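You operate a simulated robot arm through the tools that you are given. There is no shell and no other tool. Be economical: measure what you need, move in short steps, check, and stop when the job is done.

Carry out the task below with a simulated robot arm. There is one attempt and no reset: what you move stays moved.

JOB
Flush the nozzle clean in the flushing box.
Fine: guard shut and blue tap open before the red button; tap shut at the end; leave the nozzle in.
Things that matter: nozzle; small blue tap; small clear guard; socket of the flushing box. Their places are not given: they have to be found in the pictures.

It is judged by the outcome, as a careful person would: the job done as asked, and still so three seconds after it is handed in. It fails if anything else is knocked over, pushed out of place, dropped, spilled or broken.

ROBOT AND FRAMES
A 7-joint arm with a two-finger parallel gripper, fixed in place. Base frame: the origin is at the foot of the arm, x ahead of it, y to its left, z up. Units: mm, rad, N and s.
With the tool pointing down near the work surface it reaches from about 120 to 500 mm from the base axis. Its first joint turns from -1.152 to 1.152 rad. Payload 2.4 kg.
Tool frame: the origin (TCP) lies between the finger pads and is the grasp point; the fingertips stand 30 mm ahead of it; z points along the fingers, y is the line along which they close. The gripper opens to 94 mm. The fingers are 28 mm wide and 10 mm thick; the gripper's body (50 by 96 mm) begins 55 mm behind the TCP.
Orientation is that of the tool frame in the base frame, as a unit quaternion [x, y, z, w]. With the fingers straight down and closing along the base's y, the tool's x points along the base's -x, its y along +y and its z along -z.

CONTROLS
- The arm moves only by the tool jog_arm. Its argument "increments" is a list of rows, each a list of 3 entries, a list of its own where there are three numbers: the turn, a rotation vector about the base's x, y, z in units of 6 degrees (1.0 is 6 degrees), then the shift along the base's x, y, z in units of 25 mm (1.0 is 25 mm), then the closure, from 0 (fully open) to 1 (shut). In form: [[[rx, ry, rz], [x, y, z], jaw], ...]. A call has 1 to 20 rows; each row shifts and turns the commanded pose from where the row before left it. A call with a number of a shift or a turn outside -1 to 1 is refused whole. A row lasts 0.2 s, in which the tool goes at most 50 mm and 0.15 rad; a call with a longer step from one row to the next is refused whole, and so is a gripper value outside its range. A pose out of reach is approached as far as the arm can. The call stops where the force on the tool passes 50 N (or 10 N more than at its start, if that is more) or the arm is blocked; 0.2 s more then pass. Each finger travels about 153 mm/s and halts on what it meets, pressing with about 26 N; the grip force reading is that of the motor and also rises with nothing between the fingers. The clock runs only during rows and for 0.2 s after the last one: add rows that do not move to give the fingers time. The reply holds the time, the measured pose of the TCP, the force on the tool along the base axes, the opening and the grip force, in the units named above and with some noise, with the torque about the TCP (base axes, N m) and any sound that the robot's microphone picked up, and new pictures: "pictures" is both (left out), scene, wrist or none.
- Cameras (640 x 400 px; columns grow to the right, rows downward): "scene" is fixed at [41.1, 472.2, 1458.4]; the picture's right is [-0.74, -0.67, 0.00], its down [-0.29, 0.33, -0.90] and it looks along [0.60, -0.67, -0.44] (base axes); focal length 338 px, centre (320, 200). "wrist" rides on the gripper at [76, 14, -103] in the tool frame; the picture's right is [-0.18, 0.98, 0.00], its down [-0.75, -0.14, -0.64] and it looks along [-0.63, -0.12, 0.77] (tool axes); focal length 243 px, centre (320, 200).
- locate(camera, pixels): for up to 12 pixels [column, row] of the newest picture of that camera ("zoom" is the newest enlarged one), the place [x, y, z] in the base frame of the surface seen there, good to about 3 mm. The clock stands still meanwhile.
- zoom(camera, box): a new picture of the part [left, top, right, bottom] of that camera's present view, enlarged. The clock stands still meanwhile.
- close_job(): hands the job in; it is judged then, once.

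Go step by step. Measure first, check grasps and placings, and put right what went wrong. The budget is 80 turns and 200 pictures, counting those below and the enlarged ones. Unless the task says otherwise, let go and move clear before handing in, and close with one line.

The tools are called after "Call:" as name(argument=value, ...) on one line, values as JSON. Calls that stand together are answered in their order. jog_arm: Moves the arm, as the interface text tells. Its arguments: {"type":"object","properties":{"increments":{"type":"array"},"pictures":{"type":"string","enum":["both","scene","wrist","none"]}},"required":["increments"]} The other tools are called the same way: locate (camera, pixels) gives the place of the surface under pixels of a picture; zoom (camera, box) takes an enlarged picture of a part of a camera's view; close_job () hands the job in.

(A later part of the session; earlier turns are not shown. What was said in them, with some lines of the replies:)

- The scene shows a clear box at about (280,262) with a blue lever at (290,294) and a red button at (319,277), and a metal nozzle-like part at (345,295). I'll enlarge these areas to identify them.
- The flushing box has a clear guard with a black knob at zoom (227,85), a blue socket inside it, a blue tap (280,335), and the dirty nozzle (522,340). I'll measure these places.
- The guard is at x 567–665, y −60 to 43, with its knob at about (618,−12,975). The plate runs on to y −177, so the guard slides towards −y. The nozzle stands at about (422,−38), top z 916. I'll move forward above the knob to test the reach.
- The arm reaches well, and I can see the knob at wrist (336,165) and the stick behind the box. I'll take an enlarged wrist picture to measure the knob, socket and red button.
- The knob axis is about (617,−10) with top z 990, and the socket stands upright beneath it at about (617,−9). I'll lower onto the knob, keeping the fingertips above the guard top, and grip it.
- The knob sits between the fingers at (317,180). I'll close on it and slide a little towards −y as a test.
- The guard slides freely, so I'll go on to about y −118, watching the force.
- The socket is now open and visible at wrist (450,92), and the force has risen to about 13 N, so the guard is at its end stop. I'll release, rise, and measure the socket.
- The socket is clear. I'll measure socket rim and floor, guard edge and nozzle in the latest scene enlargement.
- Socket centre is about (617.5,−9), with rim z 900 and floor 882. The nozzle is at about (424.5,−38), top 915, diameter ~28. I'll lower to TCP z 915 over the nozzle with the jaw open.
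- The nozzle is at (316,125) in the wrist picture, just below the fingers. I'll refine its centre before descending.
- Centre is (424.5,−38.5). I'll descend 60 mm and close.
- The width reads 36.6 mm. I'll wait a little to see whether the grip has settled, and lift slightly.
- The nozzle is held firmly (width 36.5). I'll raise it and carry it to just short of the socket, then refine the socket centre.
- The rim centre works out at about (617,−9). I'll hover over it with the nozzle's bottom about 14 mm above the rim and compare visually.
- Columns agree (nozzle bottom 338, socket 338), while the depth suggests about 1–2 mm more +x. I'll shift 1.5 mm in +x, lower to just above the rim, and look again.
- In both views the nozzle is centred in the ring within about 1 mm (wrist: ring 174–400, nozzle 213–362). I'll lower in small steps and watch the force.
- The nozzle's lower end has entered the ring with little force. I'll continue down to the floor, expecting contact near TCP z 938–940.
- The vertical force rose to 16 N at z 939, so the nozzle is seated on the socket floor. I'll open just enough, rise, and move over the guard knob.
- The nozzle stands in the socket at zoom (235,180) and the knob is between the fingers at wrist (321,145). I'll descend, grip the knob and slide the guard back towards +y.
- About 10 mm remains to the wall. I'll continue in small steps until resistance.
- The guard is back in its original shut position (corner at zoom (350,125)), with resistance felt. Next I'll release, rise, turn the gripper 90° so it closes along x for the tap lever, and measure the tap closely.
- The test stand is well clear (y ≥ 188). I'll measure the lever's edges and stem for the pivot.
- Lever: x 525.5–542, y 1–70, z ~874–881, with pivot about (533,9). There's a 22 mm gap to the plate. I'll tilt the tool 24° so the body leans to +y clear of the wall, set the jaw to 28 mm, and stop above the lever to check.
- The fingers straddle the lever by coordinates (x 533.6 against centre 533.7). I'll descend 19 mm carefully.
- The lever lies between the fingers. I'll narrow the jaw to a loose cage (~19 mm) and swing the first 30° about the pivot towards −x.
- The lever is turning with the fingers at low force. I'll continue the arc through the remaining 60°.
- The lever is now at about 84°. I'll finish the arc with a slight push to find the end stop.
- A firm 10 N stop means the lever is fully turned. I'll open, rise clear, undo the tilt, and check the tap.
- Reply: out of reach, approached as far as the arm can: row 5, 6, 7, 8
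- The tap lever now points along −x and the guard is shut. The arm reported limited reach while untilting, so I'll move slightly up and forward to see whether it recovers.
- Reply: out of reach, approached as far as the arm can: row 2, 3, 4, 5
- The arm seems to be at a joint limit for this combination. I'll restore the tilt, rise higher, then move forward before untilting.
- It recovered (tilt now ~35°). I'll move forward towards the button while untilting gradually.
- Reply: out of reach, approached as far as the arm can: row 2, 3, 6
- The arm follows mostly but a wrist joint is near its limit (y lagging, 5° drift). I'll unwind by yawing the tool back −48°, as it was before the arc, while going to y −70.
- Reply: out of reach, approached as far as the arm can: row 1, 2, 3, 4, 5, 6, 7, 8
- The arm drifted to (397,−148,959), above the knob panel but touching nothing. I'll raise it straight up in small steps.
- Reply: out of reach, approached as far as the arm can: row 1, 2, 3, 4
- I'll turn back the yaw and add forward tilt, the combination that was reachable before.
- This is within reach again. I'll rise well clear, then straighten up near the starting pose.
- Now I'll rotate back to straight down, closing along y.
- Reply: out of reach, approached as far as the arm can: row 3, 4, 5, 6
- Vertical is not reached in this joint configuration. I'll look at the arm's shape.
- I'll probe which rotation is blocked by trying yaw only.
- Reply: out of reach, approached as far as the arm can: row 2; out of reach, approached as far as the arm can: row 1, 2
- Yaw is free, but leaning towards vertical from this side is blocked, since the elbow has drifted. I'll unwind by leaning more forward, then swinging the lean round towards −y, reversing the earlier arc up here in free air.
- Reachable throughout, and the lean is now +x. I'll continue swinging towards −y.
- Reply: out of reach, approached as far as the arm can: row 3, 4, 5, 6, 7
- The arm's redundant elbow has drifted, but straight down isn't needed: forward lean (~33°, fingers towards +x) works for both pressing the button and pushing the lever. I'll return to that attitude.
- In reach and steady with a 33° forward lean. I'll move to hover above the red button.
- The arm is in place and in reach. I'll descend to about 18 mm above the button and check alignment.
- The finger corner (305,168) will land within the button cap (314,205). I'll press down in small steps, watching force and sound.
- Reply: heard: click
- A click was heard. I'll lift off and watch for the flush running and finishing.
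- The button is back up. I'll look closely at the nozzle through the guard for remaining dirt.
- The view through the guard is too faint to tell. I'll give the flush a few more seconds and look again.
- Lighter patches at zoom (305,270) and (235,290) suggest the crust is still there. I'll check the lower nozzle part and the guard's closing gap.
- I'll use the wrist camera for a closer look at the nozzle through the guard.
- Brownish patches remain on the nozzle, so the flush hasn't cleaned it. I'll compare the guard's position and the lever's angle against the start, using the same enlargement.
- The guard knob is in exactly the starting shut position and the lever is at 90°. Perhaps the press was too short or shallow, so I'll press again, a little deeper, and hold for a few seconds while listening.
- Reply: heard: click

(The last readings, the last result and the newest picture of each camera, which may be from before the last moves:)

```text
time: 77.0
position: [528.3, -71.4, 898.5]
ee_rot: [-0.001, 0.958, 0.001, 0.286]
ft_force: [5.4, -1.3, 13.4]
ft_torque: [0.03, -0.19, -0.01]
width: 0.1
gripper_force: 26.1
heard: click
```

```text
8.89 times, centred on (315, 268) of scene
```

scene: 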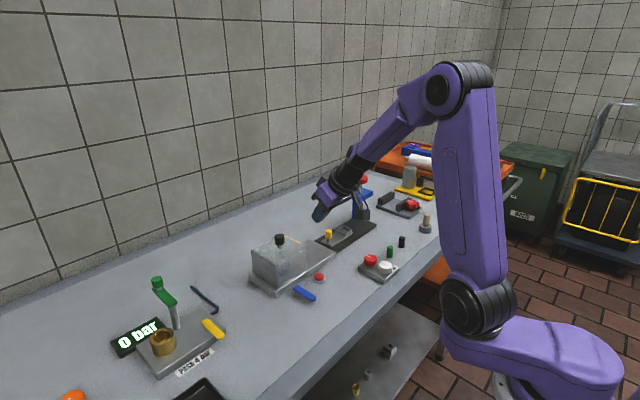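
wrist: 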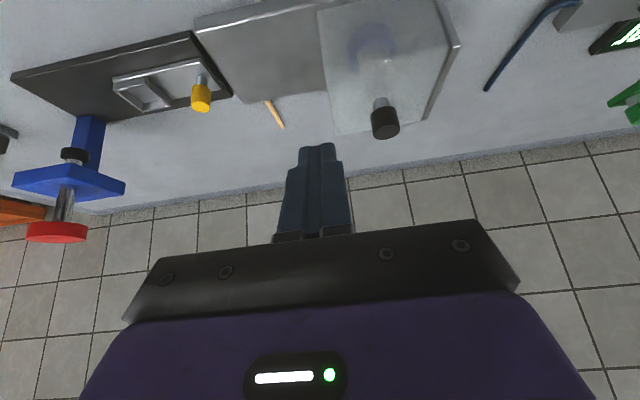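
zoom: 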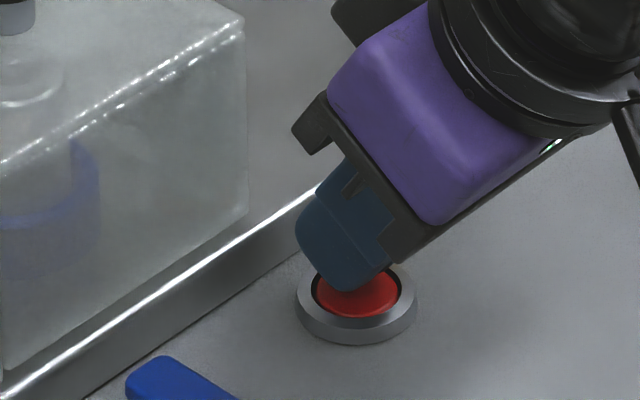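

The left patch at (235,290) seen before is now gone, leaving only the one at (305,270), so the crust may be coming off with time. I'll lift off and wait while watching.

Call:
jog_arm(increments=[[[0, 0, 0], [0, 0, 0.4], 1], [[0, 0, 0], [0, 0, 0.8], 1], [[0, 0, 0], [0, 0, 0.8], 1], [[0, 0, 0], [0, 0, 0], 1], [[0, 0, 0], [0, 0, 0], 1], [[0, 0, 0], [0, 0, 0], 1], [[0, 0, 0], [0, 0, 0], 1], [[0, 0, 0], [0, 0, 0], 1], [[0, 0, 0], [0, 0, 0], 1], [[0, 0, 0], [0, 0, 0], 1], [[0, 0, 0], [0, 0, 0], 1], [[0, 0, 0], [0, 0, 0], 1], [[0, 0, 0], [0, 0, 0], 1], [[0, 0, 0], [0, 0, 0], 1], [[0, 0, 0], [0, 0, 0], 1], [[0, 0, 0], [0, 0, 0], 1]], pictures="none")

Call:
zoom(camera="scene", box=[272, 245, 292, 265])

Call:
zoom(camera="wrist", box=[375, 135, 440, 200])

```text
time: 80.4
position: [528.6, -70.9, 948.4]
ee_rot: [-0.001, 0.958, 0.0, 0.286]
ft_force: [-0.1, -0.4, 0.2]
ft_torque: [-0.03, -0.01, 0.01]
width: 0.2
gripper_force: 25.9
```

```text
16.00 times, centred on (282, 255) of scene
```

zoom: 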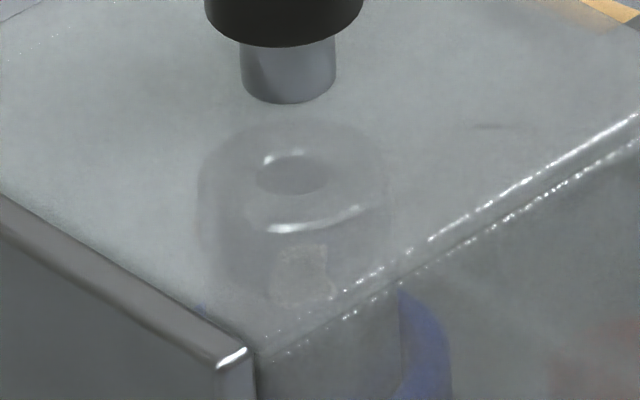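

```text
6.15 times, centred on (408, 168) of wrist
```

zoom: 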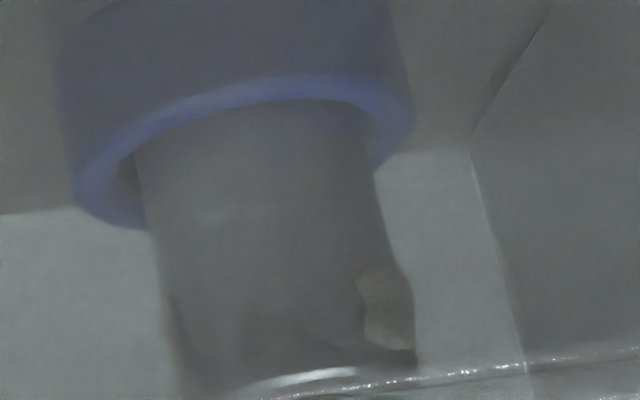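

The big patch on the left of the wrist view is gone and one remains at (385,310), so cleaning is progressing. I'll wait more to see whether it continues by itself.

Call:
jog_arm(increments=[[[0, 0, 0], [0, 0, 0], 1], [[0, 0, 0], [0, 0, 0], 1], [[0, 0, 0], [0, 0, 0], 1], [[0, 0, 0], [0, 0, 0], 1], [[0, 0, 0], [0, 0, 0], 1], [[0, 0, 0], [0, 0, 0], 1], [[0, 0, 0], [0, 0, 0], 1], [[0, 0, 0], [0, 0, 0], 1], [[0, 0, 0], [0, 0, 0], 1], [[0, 0, 0], [0, 0, 0], 1], [[0, 0, 0], [0, 0, 0], 1], [[0, 0, 0], [0, 0, 0], 1], [[0, 0, 0], [0, 0, 0], 1], [[0, 0, 0], [0, 0, 0], 1], [[0, 0, 0], [0, 0, 0], 1], [[0, 0, 0], [0, 0, 0], 1], [[0, 0, 0], [0, 0, 0], 1], [[0, 0, 0], [0, 0, 0], 1], [[0, 0, 0], [0, 0, 0], 1], [[0, 0, 0], [0, 0, 0], 1]], pictures="none")

Call:
zoom(camera="wrist", box=[375, 135, 440, 200])

```text
time: 84.6
position: [528.2, -70.0, 947.4]
ee_rot: [-0.001, 0.958, 0.001, 0.285]
ft_force: [0.0, -0.2, 0.9]
ft_torque: [0.02, 0.02, -0.01]
width: 0.0
gripper_force: 25.7
```

```text
6.15 times, centred on (408, 168) of wrist
```

zoom: 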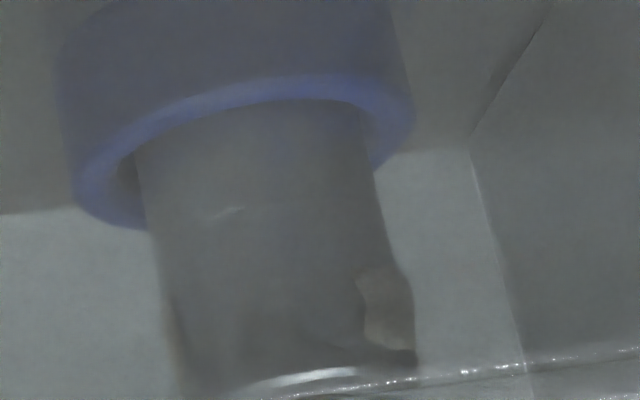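

No change while waiting, so cleaning goes by presses or while the button is held. I'll press again and hold longer.

Call:
jog_arm(increments=[[[0, 0, 0], [0, 0, -0.8], 1], [[0, 0, 0], [0, 0, -0.8], 1], [[0, 0, 0], [0, 0, -0.25], 1], [[0, 0, 0], [0, 0, -0.1], 1], [[0, 0, 0], [0, 0, -0.05], 1], [[0, 0, 0], [0, 0, 0], 1], [[0, 0, 0], [0, 0, 0], 1], [[0, 0, 0], [0, 0, 0], 1], [[0, 0, 0], [0, 0, 0], 1], [[0, 0, 0], [0, 0, 0], 1], [[0, 0, 0], [0, 0, 0], 1], [[0, 0, 0], [0, 0, 0], 1], [[0, 0, 0], [0, 0, 0], 1], [[0, 0, 0], [0, 0, 0], 1], [[0, 0, 0], [0, 0, 0], 1], [[0, 0, 0], [0, 0, 0], 1], [[0, 0, 0], [0, 0, 0], 1], [[0, 0, 0], [0, 0, 0], 1], [[0, 0, 0], [0, 0, 0], 1], [[0, 0, 0], [0, 0, 0], 1]], pictures="none")

Call:
zoom(camera="scene", box=[272, 245, 292, 265])

Call:
jog_arm(increments=[[[0, 0, 0], [0, 0, 0], 1], [[0, 0, 0], [0, 0, 0], 1], [[0, 0, 0], [0, 0, 0], 1], [[0, 0, 0], [0, 0, 0], 1], [[0, 0, 0], [0, 0, 0], 1], [[0, 0, 0], [0, 0, 0], 1], [[0, 0, 0], [0, 0, 0], 1], [[0, 0, 0], [0, 0, 0], 1], [[0, 0, 0], [0, 0, 0], 1], [[0, 0, 0], [0, 0, 0], 1], [[0, 0, 0], [0, 0, 0], 1], [[0, 0, 0], [0, 0, 0], 1], [[0, 0, 0], [0, 0, 0], 1], [[0, 0, 0], [0, 0, 0], 1], [[0, 0, 0], [0, 0, 0], 1]], pictures="none")

Call:
zoom(camera="scene", box=[272, 245, 292, 265])

```text
time: 88.8
position: [530.3, -72.3, 898.6]
ee_rot: [-0.001, 0.958, 0.001, 0.286]
ft_force: [4.3, -0.3, 12.0]
ft_torque: [0.03, -0.18, 0.0]
width: 0.0
gripper_force: 25.3
heard: click
```

```text
16.00 times, centred on (282, 255) of scene
```

zoom: 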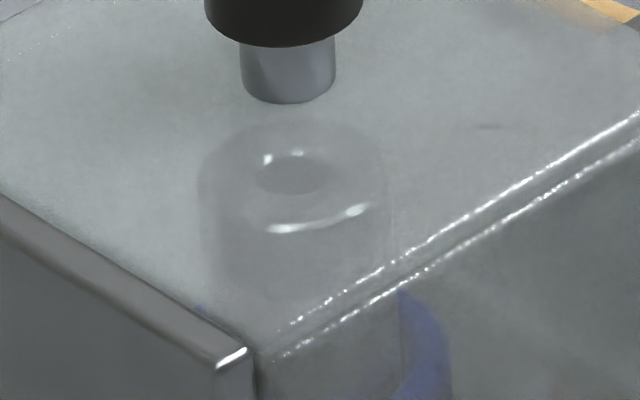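

```text
time: 92.0
position: [529.9, -70.7, 899.0]
ee_rot: [-0.001, 0.958, 0.001, 0.285]
ft_force: [2.1, -0.7, 12.8]
ft_torque: [0.01, -0.11, 0.0]
width: 0.0
gripper_force: 26.2
```

```text
16.00 times, centred on (282, 255) of scene
```

zoom: 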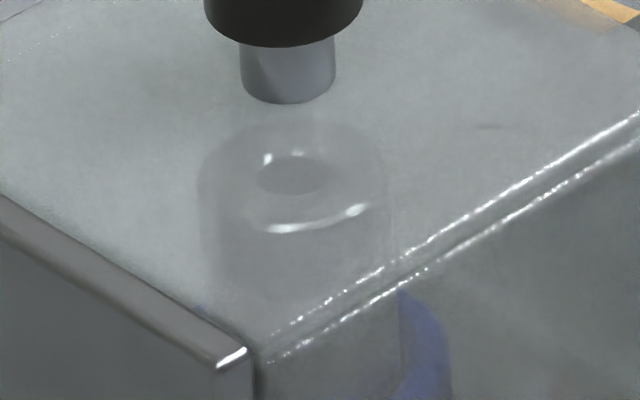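

The patch at (305,270) is gone in the scene view. I'll lift off and check the other side with the wrist camera.

Call:
jog_arm(increments=[[[0, 0, 0], [0, 0, 0.4], 1], [[0, 0, 0], [0, 0, 0.8], 1], [[0, 0, 0], [0, 0, 0.8], 1], [[0, 0, 0], [0, 0, 0], 1]], pictures="none")

Call:
zoom(camera="wrist", box=[375, 135, 440, 200])

Call:
zoom(camera="scene", box=[272, 245, 302, 275])

```text
time: 93.0
position: [529.2, -72.6, 947.5]
ee_rot: [-0.001, 0.958, 0.002, 0.285]
ft_force: [0.0, -0.4, 1.1]
ft_torque: [-0.01, 0.03, -0.03]
width: 0.0
gripper_force: 25.7
```

```text
6.15 times, centred on (408, 168) of wrist
```

zoom: 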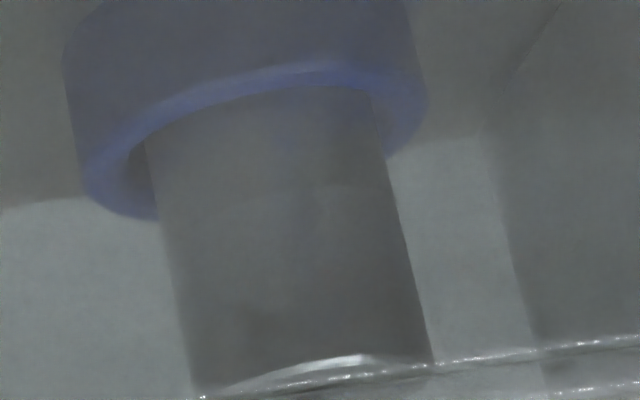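

```text
13.33 times, centred on (287, 260) of scene
```

zoom: 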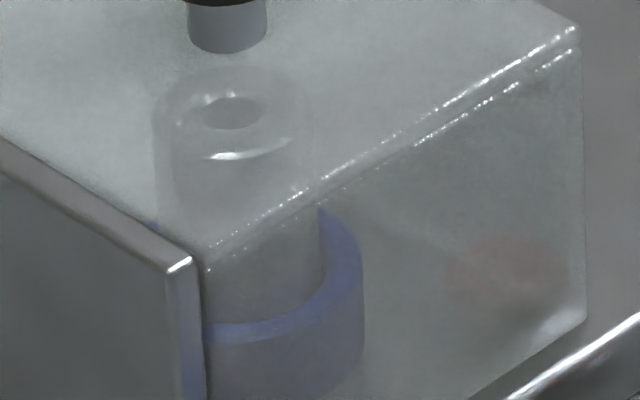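

The nozzle looks clean with smooth outlines from both sides. I'll give one further press for the hidden far side, then turn to the tap.

Call:
jog_arm(increments=[[[0, 0, 0], [0, 0, -0.8], 1], [[0, 0, 0], [0, 0.04, -0.8], 1], [[0, 0, 0], [0, 0, -0.25], 1], [[0, 0, 0], [0, 0, -0.1], 1], [[0, 0, 0], [0, 0, -0.05], 1], [[0, 0, 0], [0, 0, 0], 1], [[0, 0, 0], [0, 0, 0], 1], [[0, 0, 0], [0, 0, 0], 1], [[0, 0, 0], [0, 0, 0], 1], [[0, 0, 0], [0, 0, 0], 1], [[0, 0, 0], [0, 0, 0], 1], [[0, 0, 0], [0, 0, 0], 1], [[0, 0, 0], [0, 0, 0], 1], [[0, 0, 0], [0, 0, 0], 1], [[0, 0, 0], [0, 0, 0.4], 1], [[0, 0, 0], [0, 0, 0.8], 1], [[0, 0, 0], [0, 0, 0.8], 1], [[0, 0, 0], [0, 0, 0], 1]], pictures="none")

Call:
zoom(camera="scene", box=[280, 255, 350, 310])

Call:
locate(camera="zoom", pixels=[[235, 280], [200, 290], [245, 310], [280, 330], [180, 240], [135, 240], [215, 310]])

```text
time: 96.8
position: [529.2, -69.9, 948.7]
ee_rot: [-0.001, 0.958, 0.002, 0.286]
ft_force: [0.6, -0.6, -0.2]
ft_torque: [-0.01, -0.02, 0.01]
width: 0.2
gripper_force: 25.8
heard: click
```

```text
7.27 times, centred on (315, 282) of scene
```

zoom: 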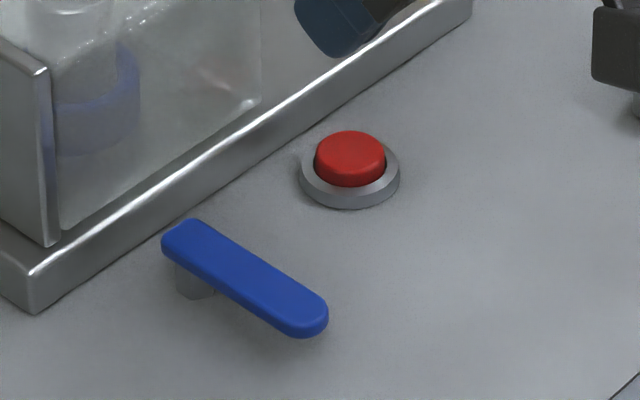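

```text
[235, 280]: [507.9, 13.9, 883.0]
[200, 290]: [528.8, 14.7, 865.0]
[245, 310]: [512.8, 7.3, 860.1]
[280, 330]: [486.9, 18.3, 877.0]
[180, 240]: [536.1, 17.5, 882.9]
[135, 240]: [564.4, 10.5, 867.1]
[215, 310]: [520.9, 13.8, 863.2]
```

The tap must now go back. To push the lever without riding over it, I'll roll the closed fingers 90° about their own axis, keeping the forward lean, high and clear of everything.

Call:
jog_arm(increments=[[[0, 0, 0], [-0.2, 0.1, 1], 1], [[0, 0, 0], [-0.5, 0.2, 1], 1], [[0.545, 0, -0.839], [-0.5, 0.2, 0.5], 1], [[0.545, 0, -0.839], [-0.5, 0.2, 0], 1], [[0.545, 0, -0.839], [-0.5, 0.2, 0], 1], [[0.545, 0, -0.839], [0, 0, 0], 1], [[0.545, 0, -0.839], [0, 0, 0], 1], [[0.545, 0, -0.839], [0, 0, 0], 1], [[0.545, 0, -0.839], [0, 0, 0], 1], [[0.545, 0, -0.839], [0, 0, 0], 1], [[0.545, 0, -0.839], [0, 0, 0], 1], [[0, 0, 0], [0, 0, 0], 1]], pictures="scene")

```text
time: 99.4
position: [472.5, -48.0, 1011.7]
ee_rot: [0.435, 0.853, 0.131, 0.255]
ft_force: [-0.1, -0.1, -0.3]
ft_torque: [-0.01, 0.0, 0.0]
width: 0.0
gripper_force: 26.1
```

scene: 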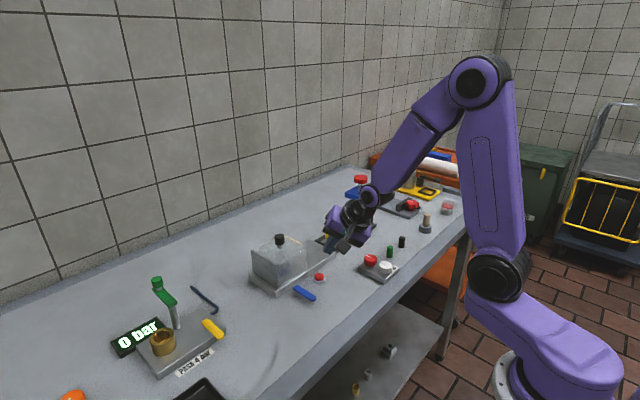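

No reach trouble. I'll complete the roll.

Call:
jog_arm(increments=[[[0.545, 0, -0.839], [0, 0, 0], 1], [[0.545, 0, -0.839], [0, 0, 0], 1], [[0.545, 0, -0.839], [0, 0, 0], 1], [[0.545, 0, -0.839], [0, 0, 0], 1], [[0.545, 0, -0.839], [0, 0, 0], 1], [[0.545, 0, -0.839], [0, 0, 0], 1], [[0, 0, 0], [0, 0, 0], 1]], pictures="none")

```text
time: 101.0
position: [474.7, -46.8, 1011.1]
ee_rot: [0.678, 0.677, 0.201, 0.203]
ft_force: [-0.3, 0.5, 0.0]
ft_torque: [0.02, -0.01, 0.01]
width: 0.0
gripper_force: 25.8
```

Rolled with no problem. The elbow seems to have swung back, so I'll try removing the lean here, in free air.

Call:
jog_arm(increments=[[[0, 1, 0], [0, 0, 0], 1], [[0, 1, 0], [0, 0, 0], 1], [[0, 1, 0], [0, 0, 0], 1], [[0, 0, 0], [0, 0, 0], 1]], pictures="none")

```text
time: 102.0
position: [473.2, -47.2, 1011.6]
ee_rot: [0.701, 0.7, 0.092, 0.095]
ft_force: [-0.1, -0.6, -0.4]
ft_torque: [-0.01, 0.0, -0.02]
width: 0.1
gripper_force: 25.5
```

Lean is now only 15° without trouble, which is good for pushing. I'll lower the closed fingers on the −y side of the lever near its tip.

Call:
jog_arm(increments=[[[0, 0, 0], [0.12, 0.46, -0.5], 1], [[0, 0, 0], [0.12, 0.46, -0.6], 1], [[0, 0, 0], [0, 0, -1], 1], [[0, 0, 0], [0, 0, -1], 1], [[0, 0, 0], [0, 0, -0.8], 1], [[0, 0, 0], [0, 0, -0.6], 1], [[0, 0, 0], [0, 0, 0], 1]], pictures="wrist")

Call:
zoom(camera="scene", box=[265, 255, 345, 315])

```text
time: 103.6
position: [480.9, -23.8, 896.8]
ee_rot: [0.701, 0.701, 0.092, 0.095]
ft_force: [0.5, 0.1, -0.1]
ft_torque: [-0.04, 0.01, -0.01]
width: 0.1
gripper_force: 26.3
```

wrist: 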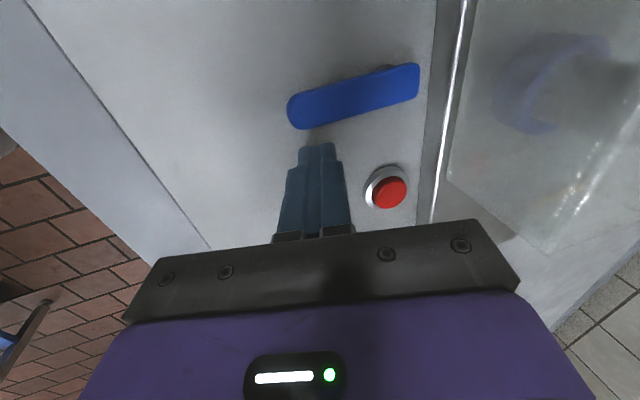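

```text
6.67 times, centred on (305, 285) of scene
```

zoom: 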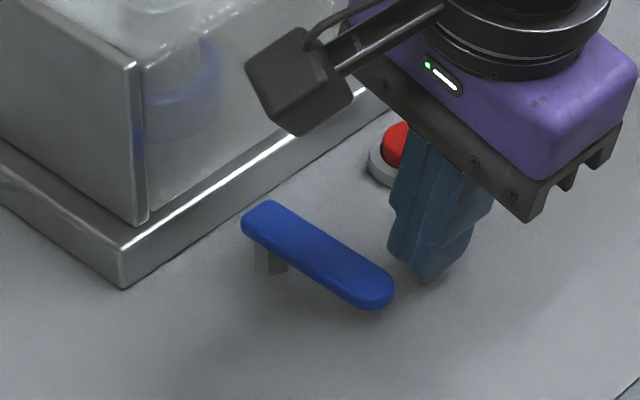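

The fingers stand beside the lever near its tip. I'll push round the arc to about 75°.

Call:
jog_arm(increments=[[[0, 0, 0], [-0.05, 0.41, 0], 1], [[0, 0, 0], [-0.19, 0.44, 0], 1], [[0, 0, 0], [-0.07, 0.52, 0], 1], [[0, 0, 0], [0.1, 0.56, 0], 1], [[0, 0, 0], [0.27, 0.54, 0], 1], [[0, 0, 0], [0.46, 0.46, 0], 1], [[0, 0, 0], [0, 0, 0], 1]], pictures="wrist")

Call:
zoom(camera="scene", box=[255, 255, 335, 315])

```text
time: 105.2
position: [493.1, 49.7, 899.4]
ee_rot: [0.7, 0.701, 0.092, 0.095]
ft_force: [-0.6, 1.1, -0.6]
ft_torque: [0.0, 0.07, 0.01]
width: 0.0
gripper_force: 25.5
```

wrist: 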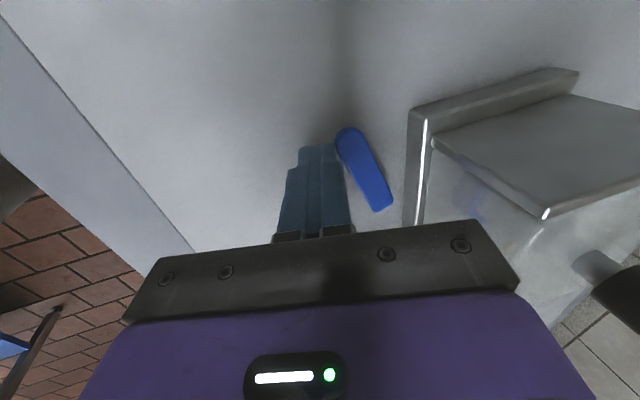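

```text
6.67 times, centred on (295, 285) of scene
```

zoom: 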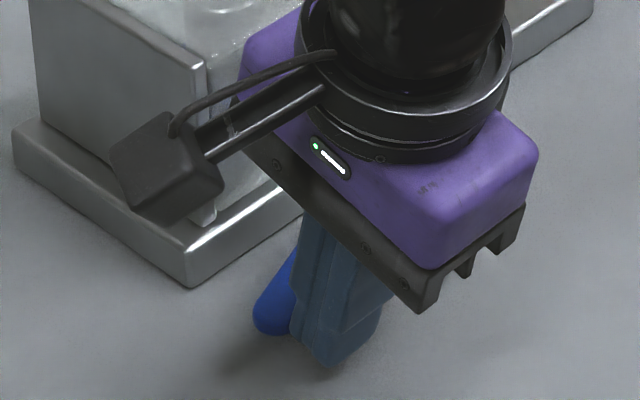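

The lever follows, with about 15–20° left. I'll push the rest towards +x in small steps until its stop.

Call:
jog_arm(increments=[[[0, 0, 0], [0.3, 0.16, 0], 1], [[0, 0, 0], [0.25, 0.1, 0], 1], [[0, 0, 0], [0.12, 0, 0], 1], [[0, 0, 0], [0.08, 0, 0], 1], [[0, 0, 0], [0, 0, 0], 1]], pictures="wrist")

```text
time: 106.4
position: [511.1, 55.5, 898.5]
ee_rot: [0.7, 0.702, 0.092, 0.094]
ft_force: [-7.9, -0.2, 1.4]
ft_torque: [-0.02, 0.12, -0.09]
width: 0.3
gripper_force: 25.6
```

wrist: 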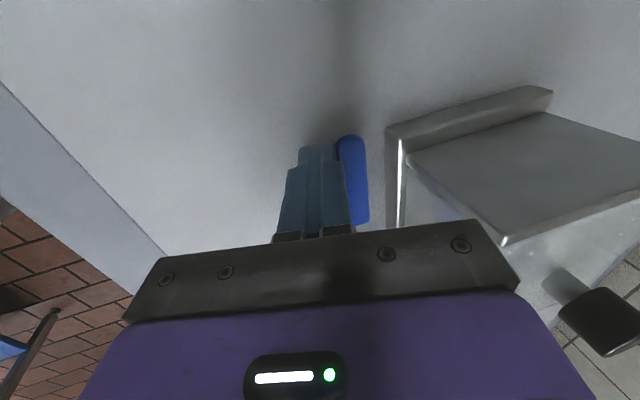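

Resistance of 8 N suggests the stop. One small confirming push, then I'll back off, rise, and inspect.

Call:
jog_arm(increments=[[[0, 0, 0], [0.08, 0, 0], 1], [[0, 0, 0], [0, 0, 0], 1]], pictures="none")

Call:
jog_arm(increments=[[[0, 0, 0], [-0.4, 0, 0], 1], [[0, 0, 0], [-0.6, -0.1, 0.3], 1], [[0, 0, 0], [-0.6, -0.2, 0.8], 1], [[0, 0, 0], [-0.6, -0.2, 1], 1], [[0, 0, 0], [-0.5, -0.2, 1], 1], [[0, 0, 0], [-0.5, -0.2, 1], 1], [[0, 0, 0], [-0.5, -0.2, 1], 1], [[0, 0, 0], [0, 0, 0], 1]])

Call:
zoom(camera="scene", box=[230, 220, 370, 308])

Call:
zoom(camera="scene", box=[272, 245, 302, 275])

```text
time: 107.0
position: [511.5, 54.4, 897.7]
ee_rot: [0.701, 0.701, 0.09, 0.092]
ft_force: [-21.7, 0.4, 6.5]
ft_torque: [-0.06, 0.4, -0.26]
width: 0.0
gripper_force: 26.1
```

```text
time: 108.8
position: [420.7, 25.6, 1025.9]
ee_rot: [0.701, 0.701, 0.092, 0.094]
ft_force: [-0.8, -0.8, 0.4]
ft_torque: [-0.02, 0.01, 0.01]
width: 0.1
gripper_force: 26.0
```

scene: 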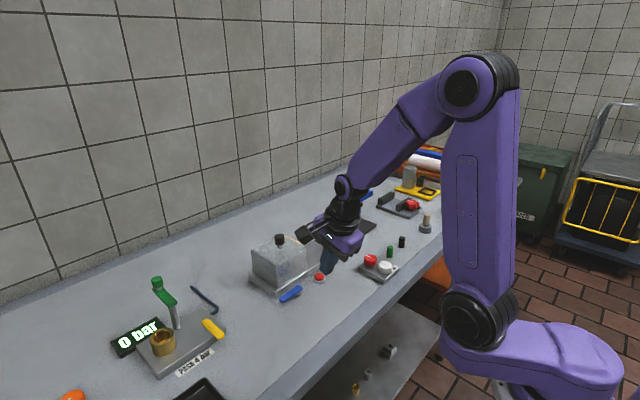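
wrist: 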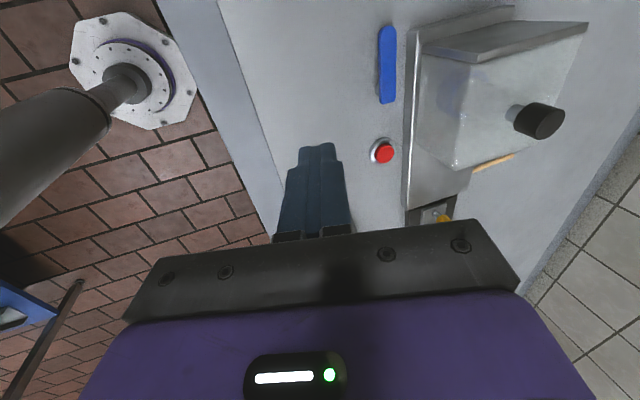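

```text
4.55 times, centred on (300, 264) of scene
```

zoom: 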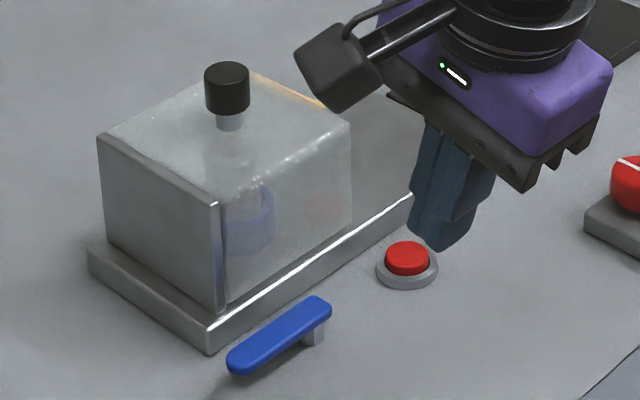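

```text
13.33 times, centred on (287, 260) of scene
```

zoom: 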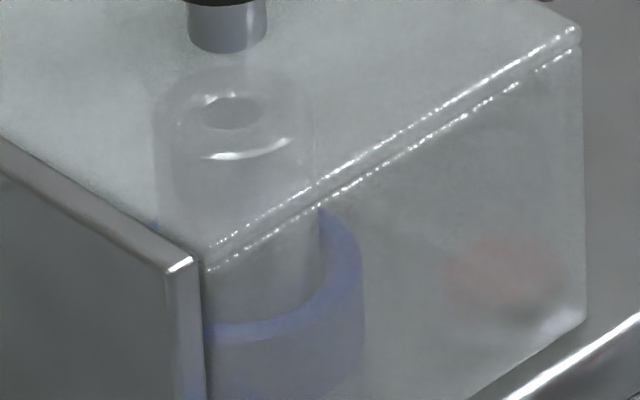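

The lever is back exactly where it started (tap shut), the guard is shut, the nozzle stands clean in the socket, and nothing else has moved. The arm is clear, so I'm handing in.

Call:
close_job()

```text
The job is handed in.
```

The nozzle was flushed until no crust showed from either visible side and left in the socket, with the guard shut, the tap shut and the arm clear. It took four presses of the red button, all with the guard shut and the tap open, and the far side could not be seen.
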